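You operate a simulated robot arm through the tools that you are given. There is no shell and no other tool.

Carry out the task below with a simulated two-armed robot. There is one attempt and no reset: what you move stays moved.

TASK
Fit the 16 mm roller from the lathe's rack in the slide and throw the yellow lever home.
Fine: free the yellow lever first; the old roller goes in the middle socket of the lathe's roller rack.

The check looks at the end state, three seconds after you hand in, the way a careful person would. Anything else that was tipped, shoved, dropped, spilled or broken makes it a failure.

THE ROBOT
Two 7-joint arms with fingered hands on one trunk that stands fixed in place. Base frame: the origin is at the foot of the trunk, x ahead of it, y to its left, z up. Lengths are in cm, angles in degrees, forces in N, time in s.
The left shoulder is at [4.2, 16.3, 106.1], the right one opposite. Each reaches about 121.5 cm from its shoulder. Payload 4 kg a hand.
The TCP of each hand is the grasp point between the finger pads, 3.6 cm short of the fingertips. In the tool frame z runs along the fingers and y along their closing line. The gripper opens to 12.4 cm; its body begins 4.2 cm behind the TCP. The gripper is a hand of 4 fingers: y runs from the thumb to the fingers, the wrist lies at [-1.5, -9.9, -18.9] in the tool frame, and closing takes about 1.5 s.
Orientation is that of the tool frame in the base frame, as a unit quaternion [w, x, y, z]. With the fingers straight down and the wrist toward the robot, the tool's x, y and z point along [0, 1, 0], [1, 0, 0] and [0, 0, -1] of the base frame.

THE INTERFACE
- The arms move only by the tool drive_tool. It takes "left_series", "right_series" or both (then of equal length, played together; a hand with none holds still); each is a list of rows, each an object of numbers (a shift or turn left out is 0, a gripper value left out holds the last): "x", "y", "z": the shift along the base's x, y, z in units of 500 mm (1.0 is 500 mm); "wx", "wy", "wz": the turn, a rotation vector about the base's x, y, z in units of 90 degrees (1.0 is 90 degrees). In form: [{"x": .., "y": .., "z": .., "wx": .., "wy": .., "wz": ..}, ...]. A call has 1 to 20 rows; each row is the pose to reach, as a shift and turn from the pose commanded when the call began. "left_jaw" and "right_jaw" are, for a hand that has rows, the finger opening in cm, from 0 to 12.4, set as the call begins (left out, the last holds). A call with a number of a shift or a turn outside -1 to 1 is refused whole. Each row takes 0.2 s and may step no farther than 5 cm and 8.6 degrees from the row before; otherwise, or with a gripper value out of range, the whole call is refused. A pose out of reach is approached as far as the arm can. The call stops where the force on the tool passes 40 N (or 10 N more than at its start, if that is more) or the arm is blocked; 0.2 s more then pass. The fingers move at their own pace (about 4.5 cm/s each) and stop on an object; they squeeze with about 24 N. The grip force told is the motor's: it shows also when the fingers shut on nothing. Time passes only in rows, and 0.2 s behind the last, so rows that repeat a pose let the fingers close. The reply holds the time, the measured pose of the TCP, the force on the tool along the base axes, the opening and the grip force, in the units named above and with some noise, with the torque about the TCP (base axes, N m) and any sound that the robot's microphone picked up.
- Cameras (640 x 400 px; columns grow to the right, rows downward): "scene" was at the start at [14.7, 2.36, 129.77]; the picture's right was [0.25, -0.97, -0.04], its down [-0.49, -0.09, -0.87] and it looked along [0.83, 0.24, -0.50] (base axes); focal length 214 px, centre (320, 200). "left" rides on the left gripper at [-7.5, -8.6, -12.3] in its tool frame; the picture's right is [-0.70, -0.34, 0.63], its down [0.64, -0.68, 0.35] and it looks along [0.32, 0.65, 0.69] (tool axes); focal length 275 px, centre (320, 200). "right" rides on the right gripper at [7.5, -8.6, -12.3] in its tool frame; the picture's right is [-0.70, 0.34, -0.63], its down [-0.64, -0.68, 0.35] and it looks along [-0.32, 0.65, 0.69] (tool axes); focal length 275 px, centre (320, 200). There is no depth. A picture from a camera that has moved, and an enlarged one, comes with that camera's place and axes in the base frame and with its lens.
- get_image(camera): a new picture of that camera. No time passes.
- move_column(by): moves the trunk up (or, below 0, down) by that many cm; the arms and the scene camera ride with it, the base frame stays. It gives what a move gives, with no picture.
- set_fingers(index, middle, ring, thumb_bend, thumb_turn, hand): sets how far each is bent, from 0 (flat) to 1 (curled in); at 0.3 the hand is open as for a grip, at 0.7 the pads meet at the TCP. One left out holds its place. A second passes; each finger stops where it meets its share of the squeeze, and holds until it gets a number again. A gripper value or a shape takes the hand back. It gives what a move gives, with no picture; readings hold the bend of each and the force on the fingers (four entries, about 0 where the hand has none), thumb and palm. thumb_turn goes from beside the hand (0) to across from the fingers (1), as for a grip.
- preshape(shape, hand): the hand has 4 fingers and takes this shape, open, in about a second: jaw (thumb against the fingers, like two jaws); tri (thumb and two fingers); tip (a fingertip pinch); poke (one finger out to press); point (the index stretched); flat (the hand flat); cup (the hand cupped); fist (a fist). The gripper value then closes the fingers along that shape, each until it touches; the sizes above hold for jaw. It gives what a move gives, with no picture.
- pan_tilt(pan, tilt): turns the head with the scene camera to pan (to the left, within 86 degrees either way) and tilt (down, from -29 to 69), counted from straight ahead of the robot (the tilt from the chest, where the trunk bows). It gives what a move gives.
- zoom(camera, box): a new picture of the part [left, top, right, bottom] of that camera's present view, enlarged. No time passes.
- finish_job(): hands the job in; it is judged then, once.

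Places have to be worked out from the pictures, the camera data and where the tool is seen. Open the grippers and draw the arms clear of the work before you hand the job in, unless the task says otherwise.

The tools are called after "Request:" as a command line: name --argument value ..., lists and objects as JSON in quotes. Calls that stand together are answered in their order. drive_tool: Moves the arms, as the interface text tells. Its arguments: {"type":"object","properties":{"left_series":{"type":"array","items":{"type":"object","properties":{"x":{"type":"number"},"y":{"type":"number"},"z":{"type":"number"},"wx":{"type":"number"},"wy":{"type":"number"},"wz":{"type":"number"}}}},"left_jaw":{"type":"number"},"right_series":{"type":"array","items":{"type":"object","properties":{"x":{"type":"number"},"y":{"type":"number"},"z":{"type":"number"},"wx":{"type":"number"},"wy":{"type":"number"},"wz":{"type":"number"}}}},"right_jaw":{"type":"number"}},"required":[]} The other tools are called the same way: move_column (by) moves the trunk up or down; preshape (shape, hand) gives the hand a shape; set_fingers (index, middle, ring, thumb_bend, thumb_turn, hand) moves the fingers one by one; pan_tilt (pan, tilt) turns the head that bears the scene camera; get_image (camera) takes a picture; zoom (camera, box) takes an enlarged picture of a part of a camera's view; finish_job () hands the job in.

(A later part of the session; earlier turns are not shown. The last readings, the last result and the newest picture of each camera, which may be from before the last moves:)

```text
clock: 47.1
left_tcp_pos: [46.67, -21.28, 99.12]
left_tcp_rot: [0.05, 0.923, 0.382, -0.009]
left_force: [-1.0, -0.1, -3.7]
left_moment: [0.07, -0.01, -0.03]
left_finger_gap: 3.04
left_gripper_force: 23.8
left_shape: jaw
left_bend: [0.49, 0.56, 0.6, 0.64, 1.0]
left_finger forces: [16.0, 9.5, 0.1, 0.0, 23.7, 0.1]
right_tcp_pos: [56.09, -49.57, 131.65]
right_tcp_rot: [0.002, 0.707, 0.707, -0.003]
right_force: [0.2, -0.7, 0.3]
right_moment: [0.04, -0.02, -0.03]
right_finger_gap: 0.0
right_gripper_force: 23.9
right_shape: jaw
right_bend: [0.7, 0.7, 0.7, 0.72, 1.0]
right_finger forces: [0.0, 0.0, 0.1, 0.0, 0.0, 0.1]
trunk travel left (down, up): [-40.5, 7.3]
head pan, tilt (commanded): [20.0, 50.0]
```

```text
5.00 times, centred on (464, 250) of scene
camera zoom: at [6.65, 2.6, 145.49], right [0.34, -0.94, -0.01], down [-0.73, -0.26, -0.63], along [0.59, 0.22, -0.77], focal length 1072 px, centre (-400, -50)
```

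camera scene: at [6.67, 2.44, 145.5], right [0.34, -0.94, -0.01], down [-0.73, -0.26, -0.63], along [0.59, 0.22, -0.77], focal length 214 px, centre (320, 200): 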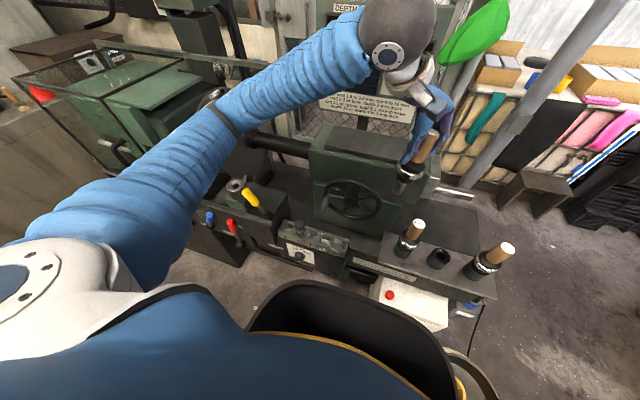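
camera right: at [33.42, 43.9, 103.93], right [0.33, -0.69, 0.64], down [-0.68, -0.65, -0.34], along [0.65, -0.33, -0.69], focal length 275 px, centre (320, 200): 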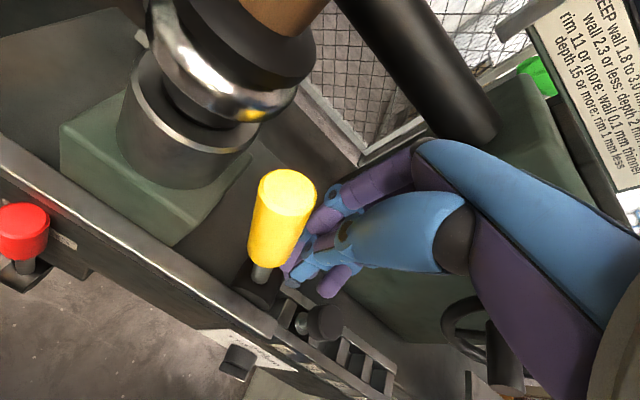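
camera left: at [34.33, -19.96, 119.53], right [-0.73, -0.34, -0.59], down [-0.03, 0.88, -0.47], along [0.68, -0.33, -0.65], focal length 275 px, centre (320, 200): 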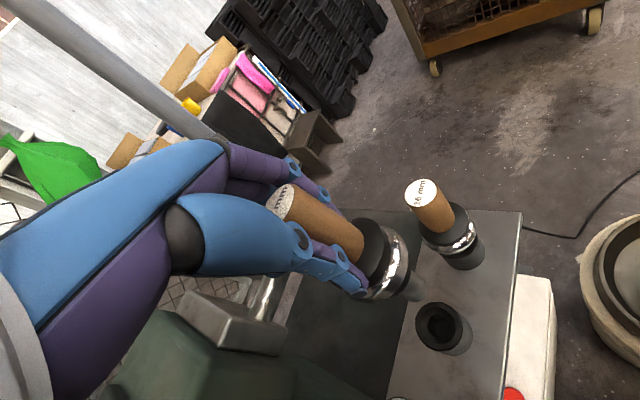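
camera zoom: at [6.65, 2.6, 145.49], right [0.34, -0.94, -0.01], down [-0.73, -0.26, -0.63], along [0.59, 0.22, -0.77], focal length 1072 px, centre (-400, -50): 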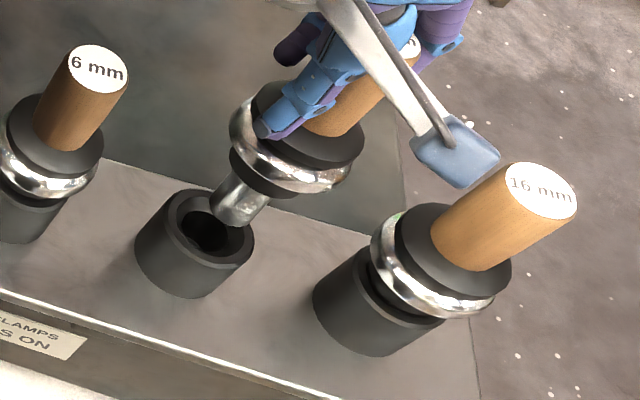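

The pin end is just above and well lined up with the socket (within ~3 mm in both views). I lower slowly, watching the vertical force.

Request:
drive_tool --left_series '[{"z": -0.01}, {"z": -0.02}, {"z": -0.03}, {"z": -0.04}, {"z": -0.05}, {"z": -0.06}]'

Request:
zoom --camera "left" --box '[340, 220, 500, 320]'

Request:
zoom --camera "scene" --box '[400, 210, 528, 290]'

```text
clock: 48.5
left_tcp_pos: [47.59, -20.84, 98.52]
left_tcp_rot: [0.063, 0.921, 0.385, 0.006]
left_force: [0.0, 0.9, -4.1]
left_moment: [0.05, 0.0, 0.03]
left_finger_gap: 3.08
left_gripper_force: 23.9
left_shape: jaw
left_bend: [0.49, 0.56, 0.6, 0.64, 1.0]
left_finger forces: [16.0, 9.6, 0.0, 0.1, 23.7, 0.1]
right_tcp_pos: [55.5, -49.32, 132.39]
right_tcp_rot: [0.005, 0.707, 0.707, -0.001]
right_force: [0.7, -0.3, -0.6]
right_moment: [-0.01, -0.01, -0.02]
right_finger_gap: 0.0
right_gripper_force: 24.1
right_shape: jaw
right_bend: [0.7, 0.7, 0.7, 0.72, 1.0]
right_finger forces: [0.1, 0.1, 0.0, 0.0, 0.1, 0.0]
trunk travel left (down, up): [-40.5, 7.3]
head pan, tilt (commanded): [20.0, 50.0]
```

```text
4.00 times, centred on (420, 270) of left
camera zoom: at [35.51, -18.85, 109.88], right [-0.69, -0.33, -0.64], down [-0.01, 0.89, -0.45], along [0.72, -0.3, -0.62], focal length 1101 px, centre (-80, -80)
```

zoom: 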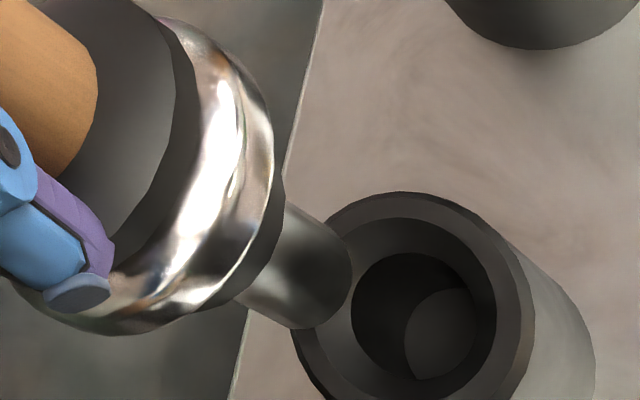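

```text
5.00 times, centred on (464, 250) of scene
camera zoom: at [6.1, 3.03, 145.77], right [0.34, -0.94, 0.0], down [-0.73, -0.26, -0.64], along [0.6, 0.22, -0.77], focal length 1072 px, centre (-400, -50)
```

zoom: 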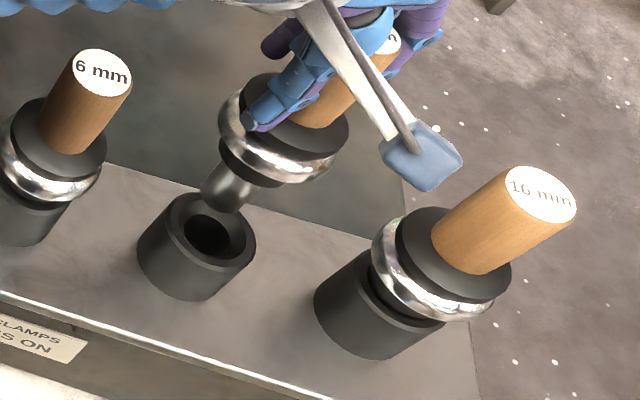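

The hand barely descended and instead shifted, while the trunk tilted a little: something on the left arm is pressing on an obstacle, not the tool. I look at the whole scene right away.

Request:
get_image --camera "scene"

Request:
get_image --camera "right"

Request:
get_image --camera "left"

```text
taken
camera scene: at [6.1, 3.03, 145.77], right [0.34, -0.94, 0.0], down [-0.73, -0.26, -0.64], along [0.6, 0.22, -0.77], focal length 214 px, centre (320, 200)
```

scene: 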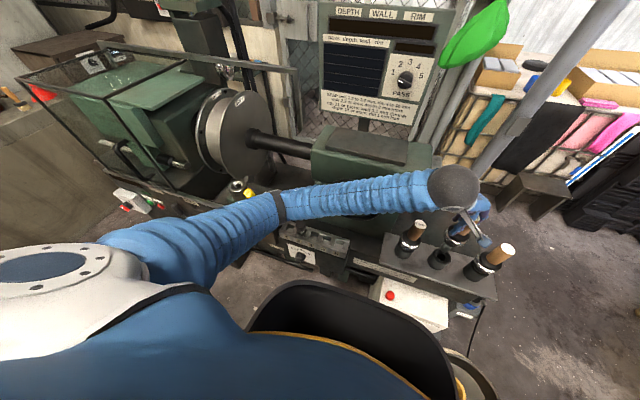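

```text
taken
camera right: at [46.96, -41.58, 144.55], right [0.33, -0.69, 0.64], down [-0.68, -0.65, -0.34], along [0.65, -0.32, -0.68], focal length 275 px, centre (320, 200)
```

right: 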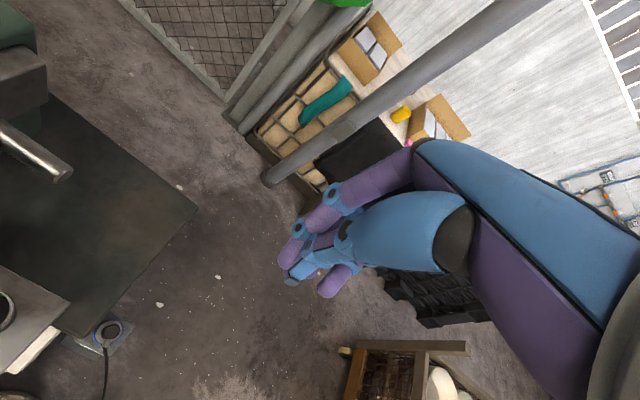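

```text
taken
camera left: at [35.51, -18.85, 109.88], right [-0.69, -0.33, -0.64], down [-0.01, 0.89, -0.45], along [0.72, -0.3, -0.62], focal length 275 px, centre (320, 200)
```

left: 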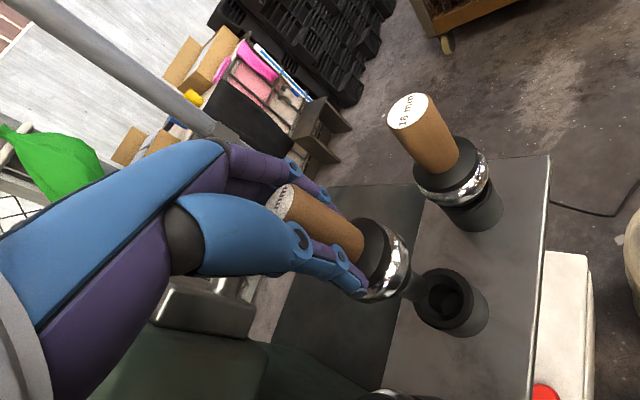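

The elbow hangs low over the lathe front, so the arm itself is touching something as I lower. I immediately raise the hand back to relieve that and inspect.

Request:
drive_tool --left_series '[{"z": 0.02}, {"z": 0.04}, {"z": 0.06}, {"z": 0.09}, {"z": 0.12}]'

Request:
get_image --camera "scene"

Request:
zoom --camera "scene" --box '[200, 140, 456, 300]'

```text
clock: 49.7
left_tcp_pos: [46.2, -19.85, 102.09]
left_tcp_rot: [0.055, 0.921, 0.385, -0.006]
left_force: [-0.9, -0.9, -4.5]
left_moment: [0.02, -0.01, 0.01]
left_finger_gap: 3.05
left_gripper_force: 24.0
left_shape: jaw
left_bend: [0.49, 0.57, 0.6, 0.64, 1.0]
left_finger forces: [16.4, 9.7, 0.0, 0.0, 23.3, 0.0]
right_tcp_pos: [54.74, -48.34, 132.6]
right_tcp_rot: [0.01, 0.709, 0.705, -0.004]
right_force: [-0.2, -0.6, -0.9]
right_moment: [0.03, -0.04, 0.03]
right_finger_gap: 0.02
right_gripper_force: 24.0
right_shape: jaw
right_bend: [0.7, 0.7, 0.7, 0.72, 1.0]
right_finger forces: [0.1, 0.0, 0.1, 0.1, 0.1, 0.0]
trunk travel left (down, up): [-40.5, 7.3]
head pan, tilt (commanded): [20.0, 50.0]
```

```text
taken
camera scene: at [5.6, 5.05, 145.45], right [0.36, -0.93, 0.01], down [-0.72, -0.28, -0.64], along [0.6, 0.22, -0.77], focal length 214 px, centre (320, 200)
```

scene: 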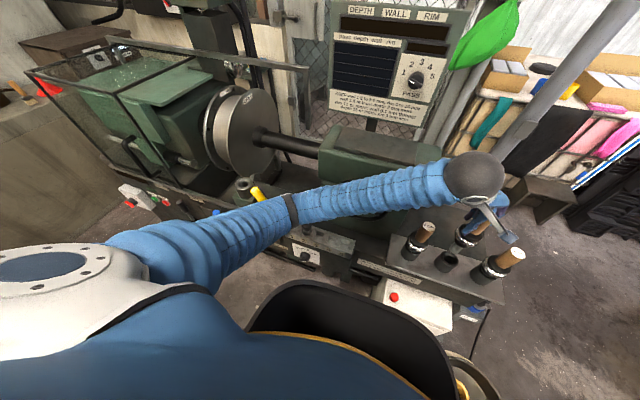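

```text
2.50 times, centred on (328, 220) of scene
camera zoom: at [5.6, 5.05, 145.45], right [0.36, -0.93, 0.01], down [-0.72, -0.28, -0.64], along [0.6, 0.22, -0.77], focal length 536 px, centre (300, 150)
```

zoom: 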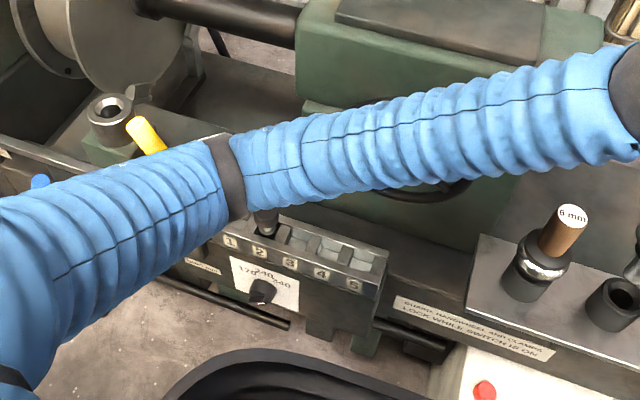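

After raising, the trunk is twisted even more (head shifted ~2.4 cm), so the forearm is caught against something, probably the handwheel's crank handle. Before moving on, I check with a hold and a close look at that area.

Request:
drive_tool --left_series '[{"z": 0.0}]'

Request:
zoom --camera "scene" --box '[270, 150, 430, 250]'

Request:
zoom --camera "scene" --box '[200, 150, 360, 250]'

```text
clock: 50.1
left_tcp_pos: [46.25, -20.38, 102.28]
left_tcp_rot: [0.055, 0.922, 0.383, -0.006]
left_force: [0.3, -0.1, -4.5]
left_moment: [0.02, 0.02, 0.01]
left_finger_gap: 3.04
left_gripper_force: 24.0
left_shape: jaw
left_bend: [0.49, 0.57, 0.6, 0.64, 1.0]
left_finger forces: [16.2, 10.0, 0.1, 0.0, 23.4, 0.1]
right_tcp_pos: [54.93, -48.81, 132.56]
right_tcp_rot: [0.009, 0.709, 0.705, -0.004]
right_force: [0.8, -0.3, 0.3]
right_moment: [-0.01, -0.01, 0.0]
right_finger_gap: 0.01
right_gripper_force: 23.5
right_shape: jaw
right_bend: [0.7, 0.7, 0.7, 0.72, 1.0]
right_finger forces: [0.0, 0.1, 0.0, 0.1, 0.0, 0.0]
trunk travel left (down, up): [-40.5, 7.3]
head pan, tilt (commanded): [20.0, 50.0]
```

```text
4.00 times, centred on (350, 200) of scene
camera zoom: at [5.02, 3.98, 145.52], right [0.35, -0.94, 0.01], down [-0.72, -0.27, -0.64], along [0.6, 0.22, -0.77], focal length 858 px, centre (200, 200)
```

zoom: 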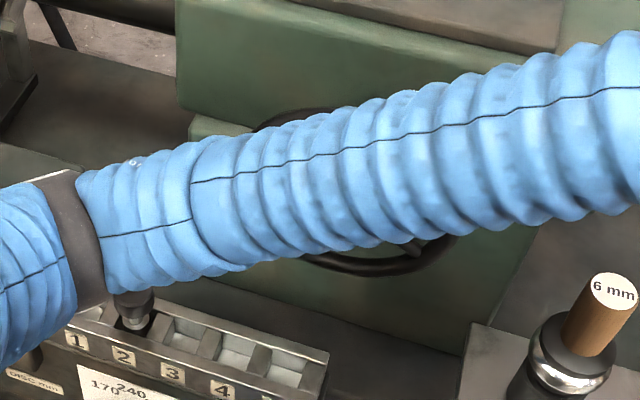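

```text
4.00 times, centred on (280, 200) of scene
camera zoom: at [5.02, 3.98, 145.52], right [0.35, -0.94, 0.01], down [-0.72, -0.27, -0.64], along [0.6, 0.22, -0.77], focal length 858 px, centre (480, 200)
```

zoom: 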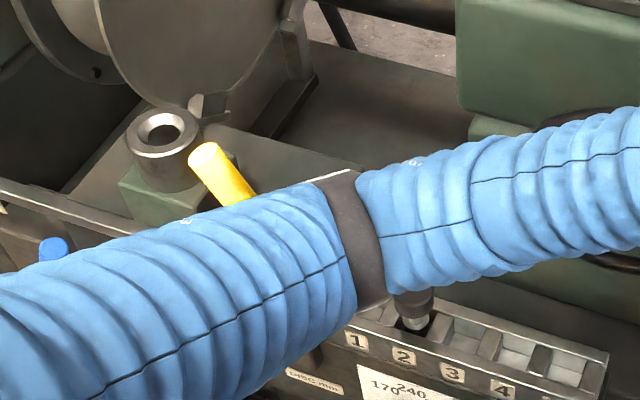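

The trunk is drifting back on its own, so the contact seems released. I hold a bit longer to let it settle, then re-check.

Request:
drive_tool --left_series '[{"z": 0.0}, {"z": 0.0}, {"z": 0.0}, {"z": 0.0}, {"z": 0.0}, {"z": 0.0}]'

Request:
get_image --camera "scene"

```text
clock: 51.5
left_tcp_pos: [45.99, -20.42, 102.34]
left_tcp_rot: [0.055, 0.922, 0.383, -0.004]
left_force: [-0.5, -0.4, -4.2]
left_moment: [0.09, 0.02, 0.04]
left_finger_gap: 3.05
left_gripper_force: 23.9
left_shape: jaw
left_bend: [0.49, 0.57, 0.6, 0.64, 1.0]
left_finger forces: [16.3, 10.0, 0.0, 0.1, 23.4, 0.1]
right_tcp_pos: [54.71, -48.62, 132.74]
right_tcp_rot: [0.01, 0.707, 0.707, -0.001]
right_force: [0.0, -0.5, 0.3]
right_moment: [-0.04, -0.01, 0.01]
right_finger_gap: 0.0
right_gripper_force: 24.0
right_shape: jaw
right_bend: [0.7, 0.7, 0.7, 0.72, 1.0]
right_finger forces: [0.1, 0.0, 0.1, 0.0, 0.0, 0.0]
trunk travel left (down, up): [-40.5, 7.3]
head pan, tilt (commanded): [20.0, 50.0]
```

```text
taken
camera scene: at [5.1, 3.7, 145.55], right [0.35, -0.94, 0.01], down [-0.72, -0.27, -0.64], along [0.6, 0.22, -0.77], focal length 214 px, centre (320, 200)
```

scene: 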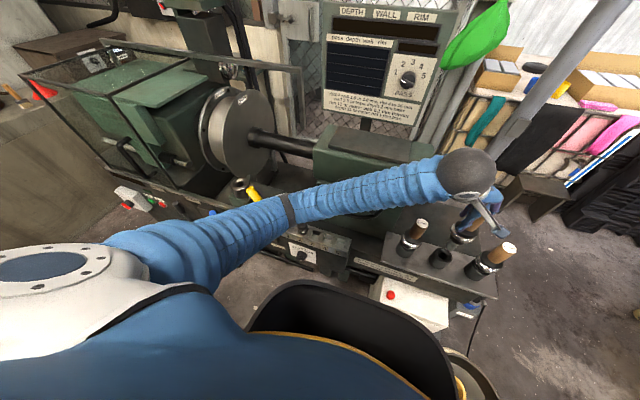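

A steady offset of the trunk remains, consistent with the forearm's underside resting on the handwheel/crank area. Raising the whole trunk lifts the arm straight up off it, so I raise the column a bit and check that the trunk relaxes.

Request:
move_column --by 3.5

Request:
get_image --camera "scene"

```text
clock: 52.3
left_tcp_pos: [46.7, -21.21, 105.46]
left_tcp_rot: [0.051, 0.922, 0.383, -0.01]
left_force: [0.6, 0.2, -3.6]
left_moment: [0.04, 0.03, -0.01]
left_finger_gap: 3.02
left_gripper_force: 24.6
left_shape: jaw
left_bend: [0.49, 0.57, 0.6, 0.64, 1.0]
left_finger forces: [16.3, 10.3, 0.0, 0.0, 23.3, 0.0]
right_tcp_pos: [55.81, -49.21, 135.2]
right_tcp_rot: [0.003, 0.707, 0.707, -0.003]
right_force: [-0.5, -0.2, 0.5]
right_moment: [-0.05, 0.02, 0.04]
right_finger_gap: 0.0
right_gripper_force: 24.2
right_shape: jaw
right_bend: [0.7, 0.7, 0.7, 0.72, 1.0]
right_finger forces: [0.0, 0.0, 0.0, 0.0, 0.0, 0.0]
trunk travel left (down, up): [-44.0, 3.8]
head pan, tilt (commanded): [20.0, 50.0]
```

```text
taken
camera scene: at [6.36, 2.58, 149.09], right [0.34, -0.94, 0.0], down [-0.72, -0.26, -0.64], along [0.6, 0.22, -0.77], focal length 214 px, centre (320, 200)
```

scene: 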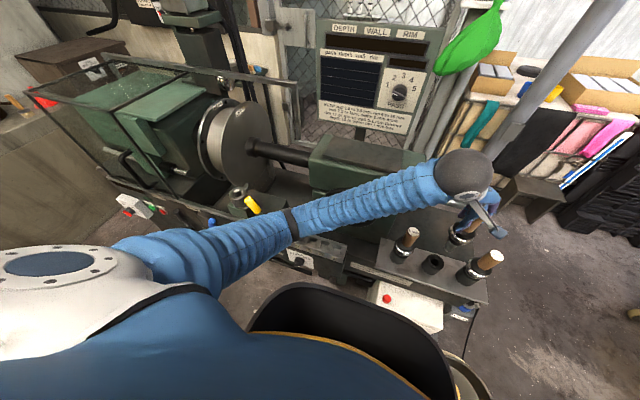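

Relieved: everything is back to nominal. I raise the column the rest of the way for elbow clearance, lift the hand, and inspect whether the handwheel, selector or lever was disturbed.

Request:
move_column --by 3.7

Request:
drive_tool --left_series '[{"z": 0.05}, {"z": 0.1}, {"z": 0.15}, {"z": 0.2}, {"z": 0.25}]'

Request:
get_image --camera "scene"

Request:
zoom --camera "scene" --box '[220, 140, 420, 265]'

```text
clock: 53.1
left_tcp_pos: [46.79, -21.43, 109.4]
left_tcp_rot: [0.05, 0.923, 0.381, -0.009]
left_force: [0.0, 0.2, -4.3]
left_moment: [0.08, 0.01, -0.04]
left_finger_gap: 3.0
left_gripper_force: 23.1
left_shape: jaw
left_bend: [0.49, 0.57, 0.6, 0.64, 1.0]
left_finger forces: [16.3, 10.2, 0.0, 0.0, 23.2, 0.0]
right_tcp_pos: [55.97, -49.67, 138.92]
right_tcp_rot: [0.003, 0.708, 0.707, -0.002]
right_force: [-0.4, -0.2, 0.3]
right_moment: [-0.03, 0.01, 0.02]
right_finger_gap: 0.01
right_gripper_force: 23.8
right_shape: jaw
right_bend: [0.7, 0.7, 0.7, 0.72, 1.0]
right_finger forces: [0.0, 0.0, 0.0, 0.0, 0.0, 0.0]
trunk travel left (down, up): [-47.7, 0.1]
head pan, tilt (commanded): [20.0, 50.0]
```

```text
clock: 54.3
left_tcp_pos: [47.04, -21.55, 121.76]
left_tcp_rot: [0.05, 0.923, 0.382, -0.009]
left_force: [0.3, 0.7, -4.0]
left_moment: [0.09, 0.0, -0.02]
left_finger_gap: 3.02
left_gripper_force: 24.0
left_shape: jaw
left_bend: [0.49, 0.57, 0.6, 0.64, 1.0]
left_finger forces: [16.5, 10.3, 0.1, 0.0, 23.3, 0.0]
right_tcp_pos: [56.08, -49.7, 138.8]
right_tcp_rot: [0.001, 0.707, 0.707, -0.003]
right_force: [0.4, 0.0, -0.7]
right_moment: [-0.01, 0.0, 0.01]
right_finger_gap: 0.0
right_gripper_force: 24.3
right_shape: jaw
right_bend: [0.7, 0.7, 0.7, 0.72, 1.0]
right_finger forces: [0.1, 0.0, 0.0, 0.1, 0.1, 0.1]
trunk travel left (down, up): [-47.7, 0.1]
head pan, tilt (commanded): [20.0, 50.0]
```

```text
taken
camera scene: at [6.33, 2.44, 152.75], right [0.34, -0.94, 0.0], down [-0.72, -0.26, -0.64], along [0.6, 0.22, -0.77], focal length 214 px, centre (320, 200)
```

scene: 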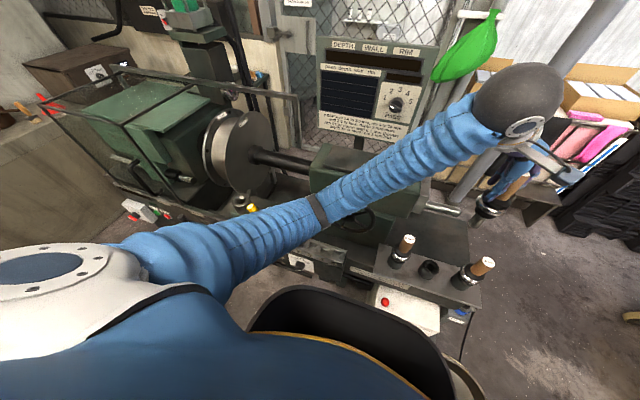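

```text
3.20 times, centred on (320, 202) of scene
camera zoom: at [6.33, 2.44, 152.75], right [0.34, -0.94, 0.0], down [-0.72, -0.26, -0.64], along [0.6, 0.22, -0.77], focal length 686 px, centre (320, 192)
```

zoom: 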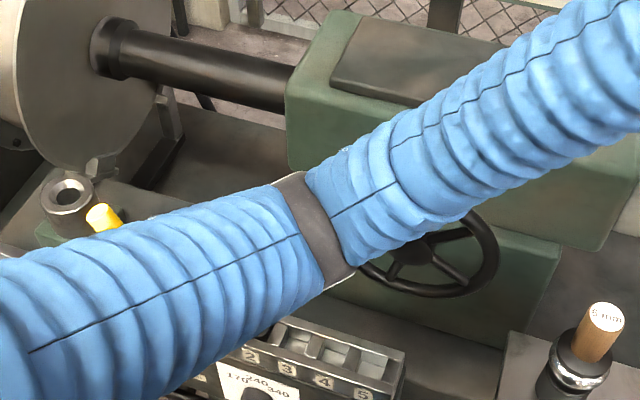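

The elbow is hanging low in this configuration, which caused the touch. With the roller held high and clear, I move to an open spot and yaw the hand further, aiming to swing the left elbow outward and up (as happened with the right arm).

Request:
drive_tool --left_series '[{"y": 0.05, "z": 0.06}, {"y": 0.1, "z": 0.12}, {"x": 0.02, "y": 0.17, "z": 0.18}, {"x": 0.05, "y": 0.24, "z": 0.24}, {"x": 0.08, "y": 0.32, "z": 0.28}, {"x": 0.12, "y": 0.4, "z": 0.3}, {"x": 0.16, "y": 0.48, "z": 0.32}, {"x": 0.2, "y": 0.56, "z": 0.34}, {"x": 0.24, "y": 0.64, "z": 0.36}, {"x": 0.28, "y": 0.72, "z": 0.36}]'

Request:
get_image --camera "scene"

```text
clock: 56.5
left_tcp_pos: [60.93, 14.86, 139.48]
left_tcp_rot: [0.052, 0.923, 0.381, -0.008]
left_force: [0.3, -0.1, -4.0]
left_moment: [0.02, 0.01, 0.0]
left_finger_gap: 2.99
left_gripper_force: 24.1
left_shape: jaw
left_bend: [0.49, 0.57, 0.6, 0.64, 1.0]
left_finger forces: [16.1, 10.3, 0.0, 0.0, 22.8, 0.0]
right_tcp_pos: [55.77, -49.33, 139.07]
right_tcp_rot: [0.003, 0.707, 0.707, -0.003]
right_force: [-0.6, -0.5, -0.6]
right_moment: [-0.01, 0.0, -0.01]
right_finger_gap: 0.0
right_gripper_force: 24.4
right_shape: jaw
right_bend: [0.7, 0.7, 0.7, 0.72, 1.0]
right_finger forces: [0.1, 0.0, 0.1, 0.0, 0.0, 0.0]
trunk travel left (down, up): [-47.7, 0.1]
head pan, tilt (commanded): [20.0, 50.0]
```

```text
taken
camera scene: at [6.06, 2.79, 152.76], right [0.34, -0.94, 0.0], down [-0.72, -0.26, -0.64], along [0.6, 0.22, -0.77], focal length 214 px, centre (320, 200)
```

scene: 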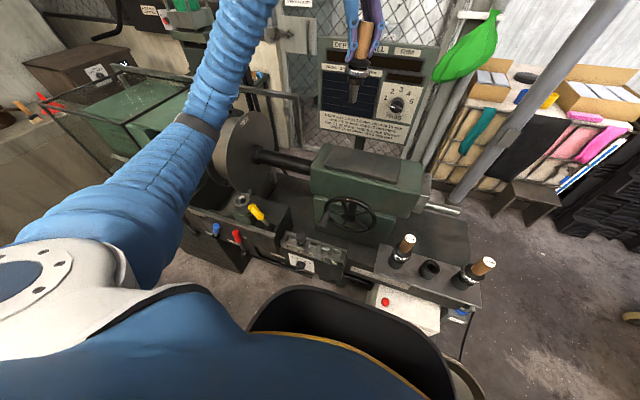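

The machine front is now fully visible. I check the handwheel, selector and levers for any change compared with the start.

Request:
zoom --camera "scene" --box '[260, 180, 420, 280]'

Request:
zoom --camera "scene" --box '[190, 180, 350, 280]'

```text
4.00 times, centred on (340, 230) of scene
camera zoom: at [6.06, 2.79, 152.76], right [0.34, -0.94, 0.0], down [-0.72, -0.26, -0.64], along [0.6, 0.22, -0.77], focal length 858 px, centre (240, 80)
```

zoom: 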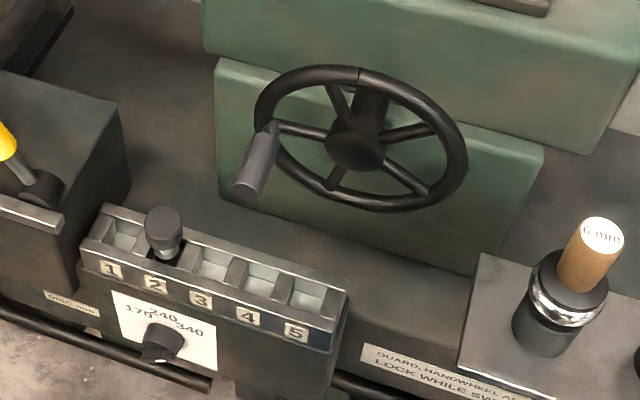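

```text
4.00 times, centred on (270, 230) of scene
camera zoom: at [6.06, 2.79, 152.76], right [0.34, -0.94, 0.0], down [-0.72, -0.26, -0.64], along [0.6, 0.22, -0.77], focal length 858 px, centre (520, 80)
```

zoom: 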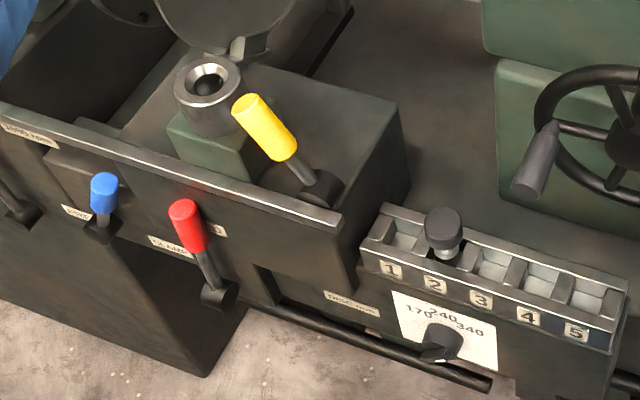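

Nothing changed: handwheel crank, selector at 2, dial and other levers are as before, and the yellow lever is still free. Now I yaw the left hand another 45° here to bring the elbow outward/up, mirroring what the right arm did.

Request:
drive_tool --left_series '[{"wz": -0.08}, {"wz": -0.16}, {"wz": -0.24}, {"wz": -0.32}, {"wz": -0.41}, {"wz": -0.5}]'

Request:
get_image --camera "scene"

```text
clock: 57.9
left_tcp_pos: [60.76, 14.62, 139.8]
left_tcp_rot: [0.043, 0.999, -0.001, -0.028]
left_force: [-0.5, 0.0, -4.2]
left_moment: [0.06, -0.05, -0.01]
left_finger_gap: 3.03
left_gripper_force: 24.0
left_shape: jaw
left_bend: [0.49, 0.57, 0.6, 0.64, 1.0]
left_finger forces: [16.3, 10.4, 0.1, 0.0, 22.8, 0.0]
right_tcp_pos: [55.84, -49.67, 138.88]
right_tcp_rot: [0.002, 0.708, 0.707, -0.003]
right_force: [1.2, -0.6, 0.4]
right_moment: [0.03, 0.01, 0.0]
right_finger_gap: 0.01
right_gripper_force: 24.1
right_shape: jaw
right_bend: [0.7, 0.7, 0.7, 0.72, 1.0]
right_finger forces: [0.0, 0.0, 0.0, 0.1, 0.1, 0.1]
trunk travel left (down, up): [-47.7, 0.1]
head pan, tilt (commanded): [20.0, 50.0]
```

```text
taken
camera scene: at [6.12, 2.57, 152.76], right [0.34, -0.94, 0.0], down [-0.72, -0.26, -0.64], along [0.6, 0.22, -0.77], focal length 214 px, centre (320, 200)
```

scene: 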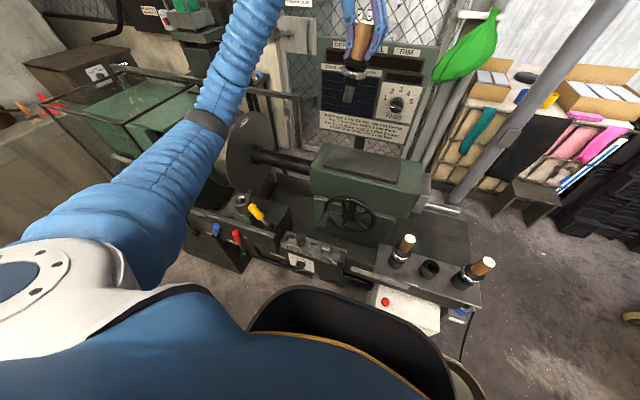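

The hand is now yawed -90° with the elbow out to the left. I carry the roller over toward the middle socket at z≈125 and check the elbow's position before lowering.

Request:
drive_tool --left_series '[{"x": -0.03, "y": -0.07, "z": -0.0}, {"x": -0.06, "y": -0.15, "z": -0.0}, {"x": -0.09, "y": -0.23, "z": -0.0}, {"x": -0.12, "y": -0.31, "z": -0.0}, {"x": -0.15, "y": -0.39, "z": -0.02}, {"x": -0.18, "y": -0.47, "z": -0.05}, {"x": -0.21, "y": -0.55, "z": -0.09}, {"x": -0.24, "y": -0.63, "z": -0.14}, {"x": -0.27, "y": -0.7, "z": -0.19}, {"x": -0.29, "y": -0.74, "z": -0.24}, {"x": -0.3, "y": -0.76, "z": -0.28}]'

Request:
get_image --camera "scene"

```text
clock: 60.3
left_tcp_pos: [45.6, -23.46, 125.87]
left_tcp_rot: [0.044, 0.999, 0.001, -0.028]
left_force: [0.1, 0.0, -4.4]
left_moment: [0.05, -0.03, 0.01]
left_finger_gap: 2.99
left_gripper_force: 24.3
left_shape: jaw
left_bend: [0.49, 0.57, 0.6, 0.64, 1.0]
left_finger forces: [16.2, 10.5, 0.0, 0.1, 22.6, 0.0]
right_tcp_pos: [55.83, -49.56, 138.96]
right_tcp_rot: [0.003, 0.708, 0.706, -0.003]
right_force: [1.0, 0.1, 0.6]
right_moment: [0.0, 0.0, -0.02]
right_finger_gap: 0.0
right_gripper_force: 24.0
right_shape: jaw
right_bend: [0.7, 0.7, 0.7, 0.72, 1.0]
right_finger forces: [0.1, 0.0, 0.0, 0.0, 0.0, 0.1]
trunk travel left (down, up): [-47.7, 0.1]
head pan, tilt (commanded): [20.0, 50.0]
```

```text
taken
camera scene: at [6.09, 2.56, 152.76], right [0.34, -0.94, 0.0], down [-0.72, -0.26, -0.64], along [0.6, 0.22, -0.77], focal length 214 px, centre (320, 200)
```

scene: 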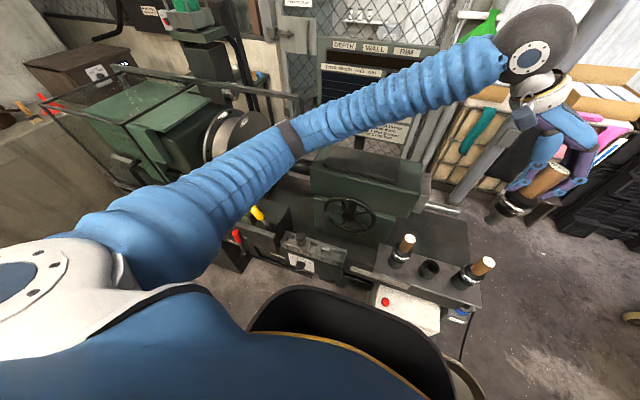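

The elbow is out at the left but only slightly below shoulder height. On the right arm, yawing back toward wrist-near-robot raised the elbow, so I yaw the left hand by +90° here and check again.

Request:
drive_tool --left_series '[{"wz": 0.09}, {"wz": 0.18}, {"wz": 0.27}, {"wz": 0.36}, {"wz": 0.45}, {"wz": 0.54}, {"wz": 0.63}, {"wz": 0.72}, {"wz": 0.81}, {"wz": 0.9}, {"wz": 0.99}]'

Request:
get_image --camera "scene"

```text
clock: 62.7
left_tcp_pos: [45.6, -23.51, 125.86]
left_tcp_rot: [0.05, 0.711, 0.702, 0.011]
left_force: [-0.6, 0.2, -3.2]
left_moment: [0.06, 0.01, 0.0]
left_finger_gap: 2.96
left_gripper_force: 24.5
left_shape: jaw
left_bend: [0.49, 0.57, 0.6, 0.64, 1.0]
left_finger forces: [16.4, 10.7, 0.0, 0.1, 22.8, 0.0]
right_tcp_pos: [55.74, -49.63, 138.84]
right_tcp_rot: [0.002, 0.708, 0.707, -0.002]
right_force: [0.9, -0.2, 0.1]
right_moment: [0.01, -0.03, -0.02]
right_finger_gap: 0.0
right_gripper_force: 23.6
right_shape: jaw
right_bend: [0.7, 0.7, 0.7, 0.72, 1.0]
right_finger forces: [0.1, 0.0, 0.0, 0.1, 0.1, 0.0]
trunk travel left (down, up): [-47.7, 0.1]
head pan, tilt (commanded): [20.0, 50.0]
```

```text
taken
camera scene: at [6.0, 2.47, 152.77], right [0.34, -0.94, 0.0], down [-0.72, -0.26, -0.64], along [0.6, 0.22, -0.77], focal length 214 px, centre (320, 200)
```

scene: 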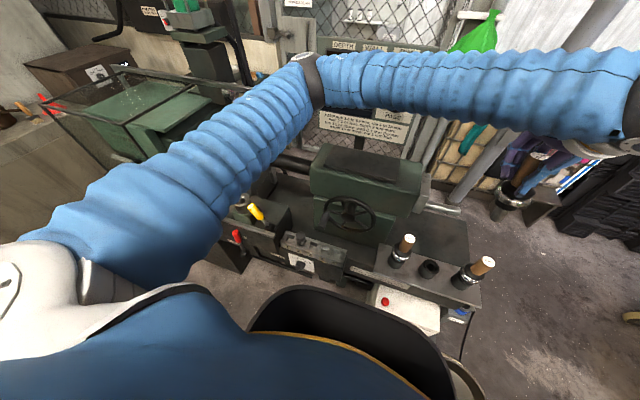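

The elbow is now up at about z 135. I lower the roller over the middle socket to z≈108 and check the elbow again.

Request:
drive_tool --left_series '[{"x": -0.002, "y": 0.026, "z": -0.04}, {"x": -0.004, "y": 0.05, "z": -0.1}, {"x": -0.004, "y": 0.052, "z": -0.17}, {"x": -0.004, "y": 0.052, "z": -0.24}, {"x": -0.004, "y": 0.052, "z": -0.3}, {"x": -0.004, "y": 0.052, "z": -0.35}]'

Request:
get_image --camera "scene"

Request:
get_image --camera "left"

```text
clock: 64.1
left_tcp_pos: [45.54, -20.86, 108.5]
left_tcp_rot: [0.051, 0.712, 0.7, 0.011]
left_force: [0.3, 0.1, -4.7]
left_moment: [0.01, 0.07, 0.03]
left_finger_gap: 2.97
left_gripper_force: 23.9
left_shape: jaw
left_bend: [0.49, 0.57, 0.6, 0.64, 1.0]
left_finger forces: [16.3, 10.7, 0.0, 0.1, 22.6, 0.1]
right_tcp_pos: [55.9, -49.54, 138.89]
right_tcp_rot: [0.002, 0.707, 0.707, -0.003]
right_force: [0.3, 0.3, -0.1]
right_moment: [0.0, 0.01, 0.02]
right_finger_gap: 0.0
right_gripper_force: 23.7
right_shape: jaw
right_bend: [0.7, 0.7, 0.7, 0.72, 1.0]
right_finger forces: [0.0, 0.0, 0.0, 0.0, 0.0, 0.0]
trunk travel left (down, up): [-47.7, 0.1]
head pan, tilt (commanded): [20.0, 50.0]
```

```text
taken
camera scene: at [6.1, 2.61, 152.75], right [0.34, -0.94, 0.0], down [-0.72, -0.26, -0.64], along [0.6, 0.22, -0.77], focal length 214 px, centre (320, 200)
```

scene: 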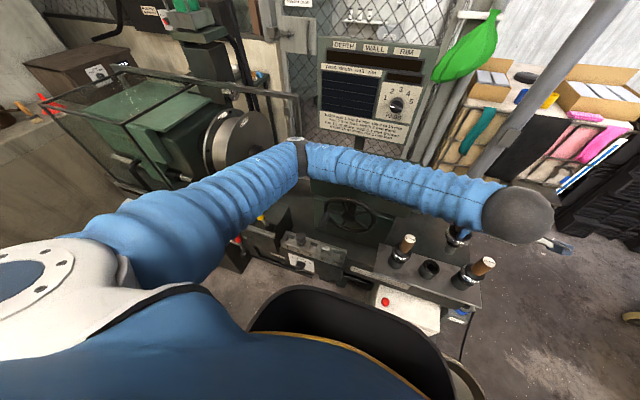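

```text
taken
camera left: at [35.88, -27.64, 120.27], right [-0.29, -0.73, -0.62], down [-0.64, 0.63, -0.44], along [0.71, 0.27, -0.65], focal length 275 px, centre (320, 200)
```

left: 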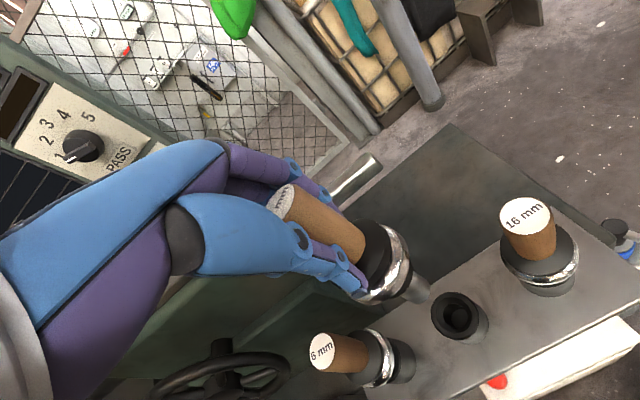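

The elbow is at z≈117 with the TCP at 108, which should clear the handwheel at full depth; I add another 18° of yaw for extra elbow height and look at the pin alignment.

Request:
drive_tool --left_series '[{"x": -0.004, "y": -0.001, "wz": 0.07}, {"x": -0.008, "y": -0.002, "wz": 0.14}, {"x": -0.012, "y": -0.004, "wz": 0.2}, {"x": -0.012, "y": -0.004, "z": -0.06, "wz": 0.2}]'

Request:
get_image --camera "scene"

Request:
zoom --camera "scene" --box '[380, 210, 508, 290]'

Request:
get_image --camera "left"

Request:
zoom --camera "left" --box '[340, 220, 500, 320]'

```text
clock: 65.1
left_tcp_pos: [44.91, -21.06, 105.25]
left_tcp_rot: [0.048, 0.593, 0.804, 0.019]
left_force: [0.4, 0.0, -4.6]
left_moment: [0.02, 0.02, -0.01]
left_finger_gap: 2.99
left_gripper_force: 24.9
left_shape: jaw
left_bend: [0.49, 0.57, 0.6, 0.64, 1.0]
left_finger forces: [16.5, 10.9, 0.1, 0.1, 22.8, 0.0]
right_tcp_pos: [55.95, -49.5, 138.88]
right_tcp_rot: [0.004, 0.708, 0.706, -0.002]
right_force: [-0.1, 0.1, 0.2]
right_moment: [0.02, 0.03, 0.0]
right_finger_gap: 0.03
right_gripper_force: 23.8
right_shape: jaw
right_bend: [0.7, 0.7, 0.7, 0.72, 1.0]
right_finger forces: [0.1, 0.0, 0.0, 0.0, 0.1, 0.0]
trunk travel left (down, up): [-47.7, 0.1]
head pan, tilt (commanded): [20.0, 50.0]
```

```text
taken
camera scene: at [6.17, 2.62, 152.74], right [0.34, -0.94, 0.0], down [-0.72, -0.26, -0.64], along [0.6, 0.22, -0.77], focal length 214 px, centre (320, 200)
```

scene: 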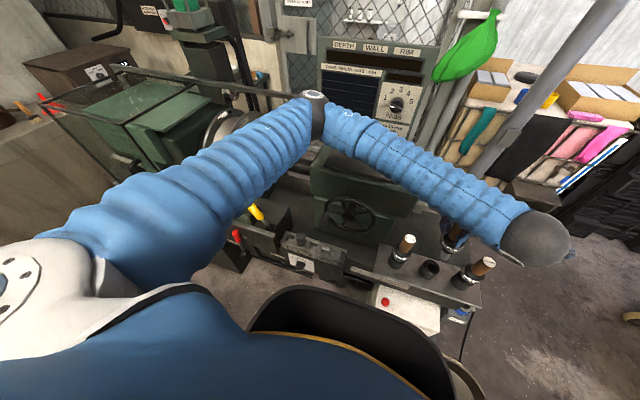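

```text
5.00 times, centred on (444, 250) of scene
camera zoom: at [6.17, 2.62, 152.74], right [0.34, -0.94, 0.0], down [-0.72, -0.26, -0.64], along [0.6, 0.22, -0.77], focal length 1072 px, centre (-300, -50)
```

zoom: 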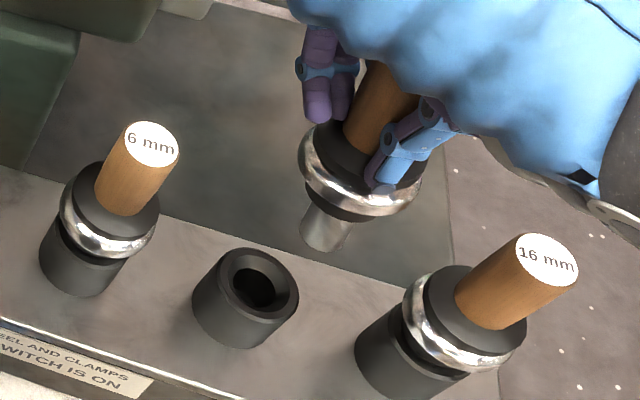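

```text
taken
camera left: at [37.74, -30.45, 117.21], right [-0.05, -0.78, -0.62], down [-0.8, 0.4, -0.44], along [0.59, 0.47, -0.65], focal length 275 px, centre (320, 200)
```

left: 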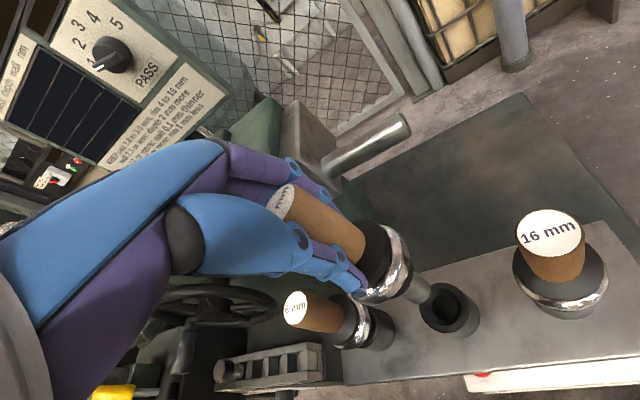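

```text
4.00 times, centred on (420, 270) of left
camera zoom: at [37.74, -30.45, 117.21], right [-0.05, -0.78, -0.62], down [-0.8, 0.4, -0.44], along [0.59, 0.47, -0.65], focal length 1101 px, centre (-80, -80)
```

zoom: 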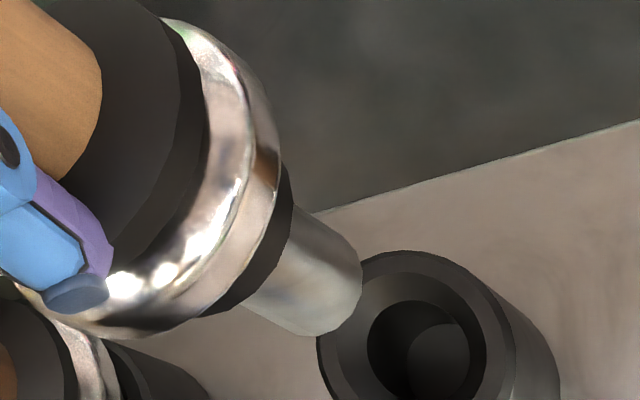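

Comparing both views, the roller is really tilted about 12° in the hand's closing plane (bottom toward the thumb), part of which isn't compensated yet. I tilt the hand about 8° more the right way, re-centre over the socket, and lower a bit.

Request:
drive_tool --left_series '[{"x": -0.004, "y": -0.004, "wx": 0.02, "wy": -0.021}, {"x": -0.008, "y": -0.008, "wx": 0.04, "wy": -0.042}, {"x": -0.012, "y": -0.012, "wx": 0.059, "wy": -0.062}, {"x": -0.012, "y": -0.012, "z": -0.05, "wx": 0.059, "wy": -0.062}, {"x": -0.012, "y": -0.012, "z": -0.1, "wx": 0.059, "wy": -0.062}]'

Request:
zoom --camera "scene" --box '[380, 210, 508, 290]'

Request:
zoom --camera "left" --box '[340, 220, 500, 320]'

Request:
get_image --camera "scene"

```text
clock: 66.3
left_tcp_pos: [44.41, -21.44, 100.4]
left_tcp_rot: [0.061, 0.594, 0.798, 0.086]
left_force: [0.5, -0.7, -5.2]
left_moment: [0.01, 0.07, 0.05]
left_finger_gap: 2.98
left_gripper_force: 24.2
left_shape: jaw
left_bend: [0.49, 0.57, 0.6, 0.64, 1.0]
left_finger forces: [16.3, 10.5, 0.0, 0.0, 23.0, 0.0]
right_tcp_pos: [55.81, -49.63, 138.88]
right_tcp_rot: [0.003, 0.708, 0.706, -0.003]
right_force: [-0.5, 0.1, 1.1]
right_moment: [0.0, 0.02, -0.02]
right_finger_gap: 0.0
right_gripper_force: 23.5
right_shape: jaw
right_bend: [0.7, 0.7, 0.7, 0.72, 1.0]
right_finger forces: [0.0, 0.0, 0.0, 0.0, 0.1, 0.1]
trunk travel left (down, up): [-47.7, 0.1]
head pan, tilt (commanded): [20.0, 50.0]
```

```text
5.00 times, centred on (444, 250) of scene
camera zoom: at [6.1, 2.57, 152.75], right [0.34, -0.94, 0.0], down [-0.72, -0.26, -0.64], along [0.6, 0.22, -0.77], focal length 1072 px, centre (-300, -50)
```

zoom: 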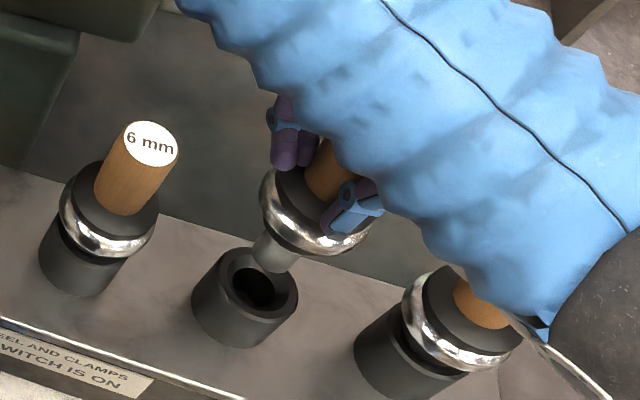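

```text
4.00 times, centred on (420, 270) of left
camera zoom: at [36.05, -31.79, 110.54], right [0.01, -0.72, -0.69], down [-0.76, 0.45, -0.48], along [0.65, 0.53, -0.54], focal length 1101 px, centre (-80, -80)
```

zoom: 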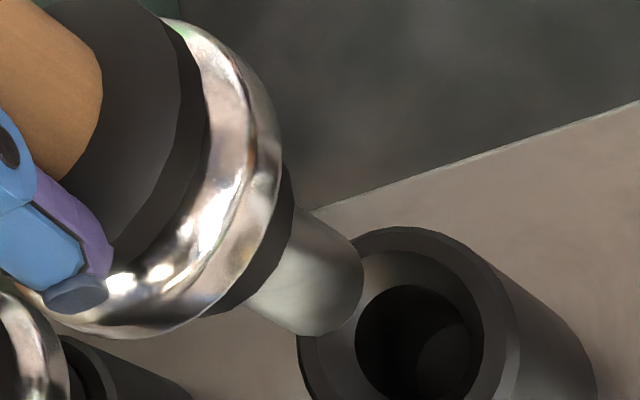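

```text
taken
camera scene: at [6.1, 2.57, 152.75], right [0.34, -0.94, 0.0], down [-0.72, -0.26, -0.64], along [0.6, 0.22, -0.77], focal length 214 px, centre (320, 200)
```

scene: 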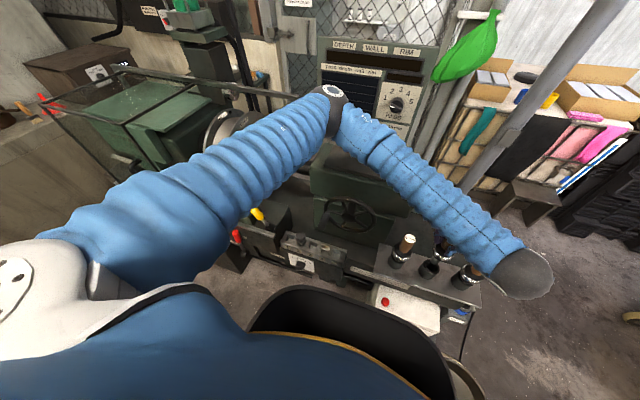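

Now the roller looks vertical and the pin is within about 3 mm of the socket axis, with the elbow high. I make a small correction and lower to just above the socket mouth.

Request:
drive_tool --left_series '[{"x": 0.004, "y": -0.004, "z": -0.015}, {"x": 0.004, "y": -0.004, "z": -0.03}, {"x": 0.004, "y": -0.004, "z": -0.045}, {"x": 0.004, "y": -0.004, "z": -0.055}]'

Request:
zoom --camera "scene" --box '[400, 230, 480, 280]'

Request:
zoom --camera "left" --box '[340, 220, 500, 320]'

```text
clock: 67.3
left_tcp_pos: [44.52, -21.72, 97.54]
left_tcp_rot: [0.06, 0.593, 0.799, 0.085]
left_force: [-1.2, -0.9, -4.3]
left_moment: [0.01, 0.08, 0.04]
left_finger_gap: 2.95
left_gripper_force: 24.3
left_shape: jaw
left_bend: [0.49, 0.57, 0.6, 0.64, 1.0]
left_finger forces: [16.3, 10.7, 0.0, 0.0, 23.1, 0.0]
right_tcp_pos: [55.74, -49.57, 138.94]
right_tcp_rot: [0.002, 0.708, 0.707, -0.003]
right_force: [0.6, -0.1, 0.5]
right_moment: [0.0, 0.02, 0.0]
right_finger_gap: 0.0
right_gripper_force: 24.0
right_shape: jaw
right_bend: [0.7, 0.7, 0.7, 0.72, 1.0]
right_finger forces: [0.1, 0.0, 0.0, 0.0, 0.0, 0.1]
trunk travel left (down, up): [-47.7, 0.1]
head pan, tilt (commanded): [20.0, 50.0]
```

```text
8.00 times, centred on (440, 255) of scene
camera zoom: at [6.09, 2.57, 152.76], right [0.34, -0.94, 0.0], down [-0.72, -0.26, -0.64], along [0.6, 0.22, -0.77], focal length 1716 px, centre (-640, -240)
```

zoom: 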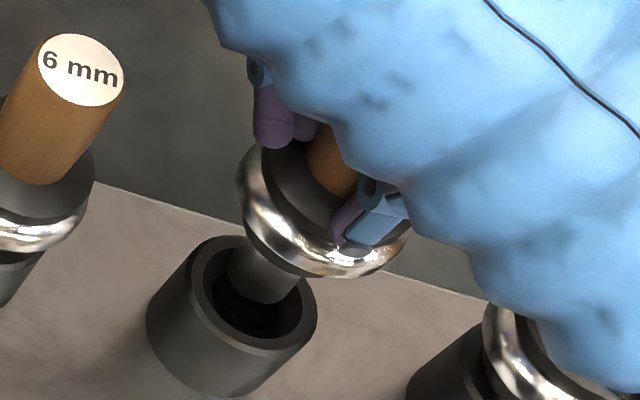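

```text
4.00 times, centred on (420, 270) of left
camera zoom: at [36.26, -32.17, 107.76], right [0.01, -0.72, -0.69], down [-0.76, 0.45, -0.48], along [0.65, 0.53, -0.54], focal length 1101 px, centre (-80, -80)
```

zoom: 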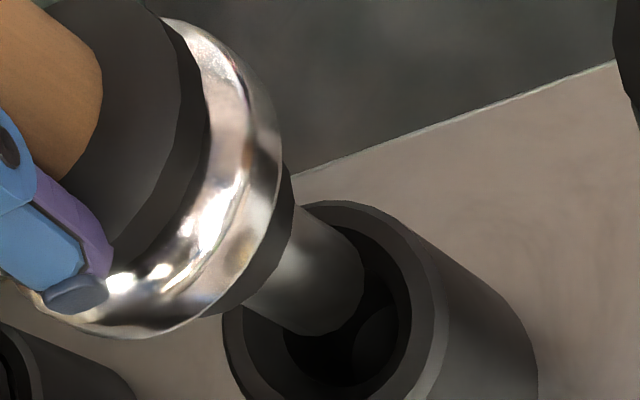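

The pin tip is at the socket mouth and centred to a few millimetres. I continue down gently.

Request:
drive_tool --left_series '[{"y": 0.003, "z": -0.008}, {"y": 0.004, "z": -0.016}, {"y": 0.004, "z": -0.024}, {"y": 0.004, "z": -0.032}]'

Request:
zoom --camera "scene" --box '[400, 230, 480, 280]'

Request:
zoom --camera "left" --box '[340, 220, 500, 320]'

```text
clock: 68.3
left_tcp_pos: [44.65, -21.55, 95.97]
left_tcp_rot: [0.06, 0.593, 0.798, 0.085]
left_force: [-2.8, -0.6, -3.7]
left_moment: [-0.13, 0.4, -0.01]
left_finger_gap: 2.92
left_gripper_force: 24.1
left_shape: jaw
left_bend: [0.49, 0.57, 0.6, 0.64, 1.0]
left_finger forces: [16.5, 10.5, 0.0, 0.1, 26.4, 0.0]
right_tcp_pos: [55.73, -49.63, 138.88]
right_tcp_rot: [0.003, 0.708, 0.706, -0.003]
right_force: [0.1, -0.3, 0.0]
right_moment: [0.03, -0.02, 0.0]
right_finger_gap: 0.02
right_gripper_force: 24.0
right_shape: jaw
right_bend: [0.7, 0.7, 0.7, 0.72, 1.0]
right_finger forces: [0.1, 0.0, 0.1, 0.0, 0.0, 0.0]
trunk travel left (down, up): [-47.7, 0.1]
head pan, tilt (commanded): [20.0, 50.0]
```

```text
8.00 times, centred on (440, 255) of scene
camera zoom: at [6.03, 2.57, 152.76], right [0.34, -0.94, 0.0], down [-0.72, -0.26, -0.64], along [0.6, 0.22, -0.77], focal length 1716 px, centre (-640, -240)
```

zoom: 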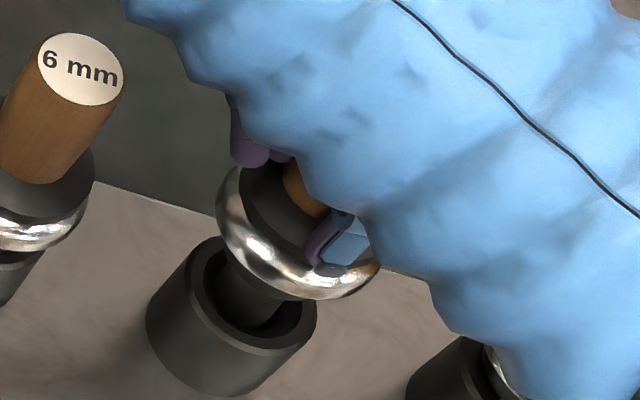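

```text
4.00 times, centred on (420, 270) of left
camera zoom: at [36.16, -31.97, 106.17], right [0.01, -0.72, -0.69], down [-0.76, 0.45, -0.48], along [0.65, 0.53, -0.54], focal length 1101 px, centre (-80, -80)
```

zoom: 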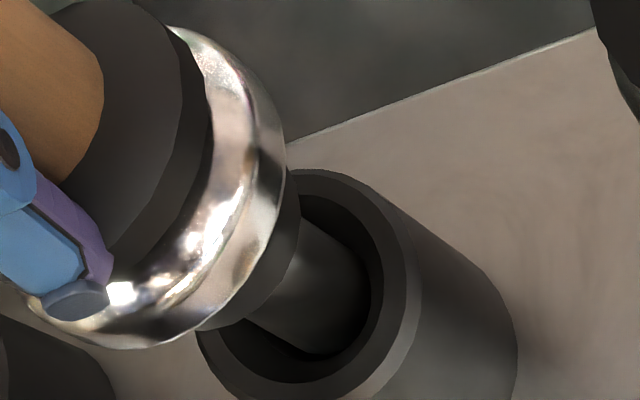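

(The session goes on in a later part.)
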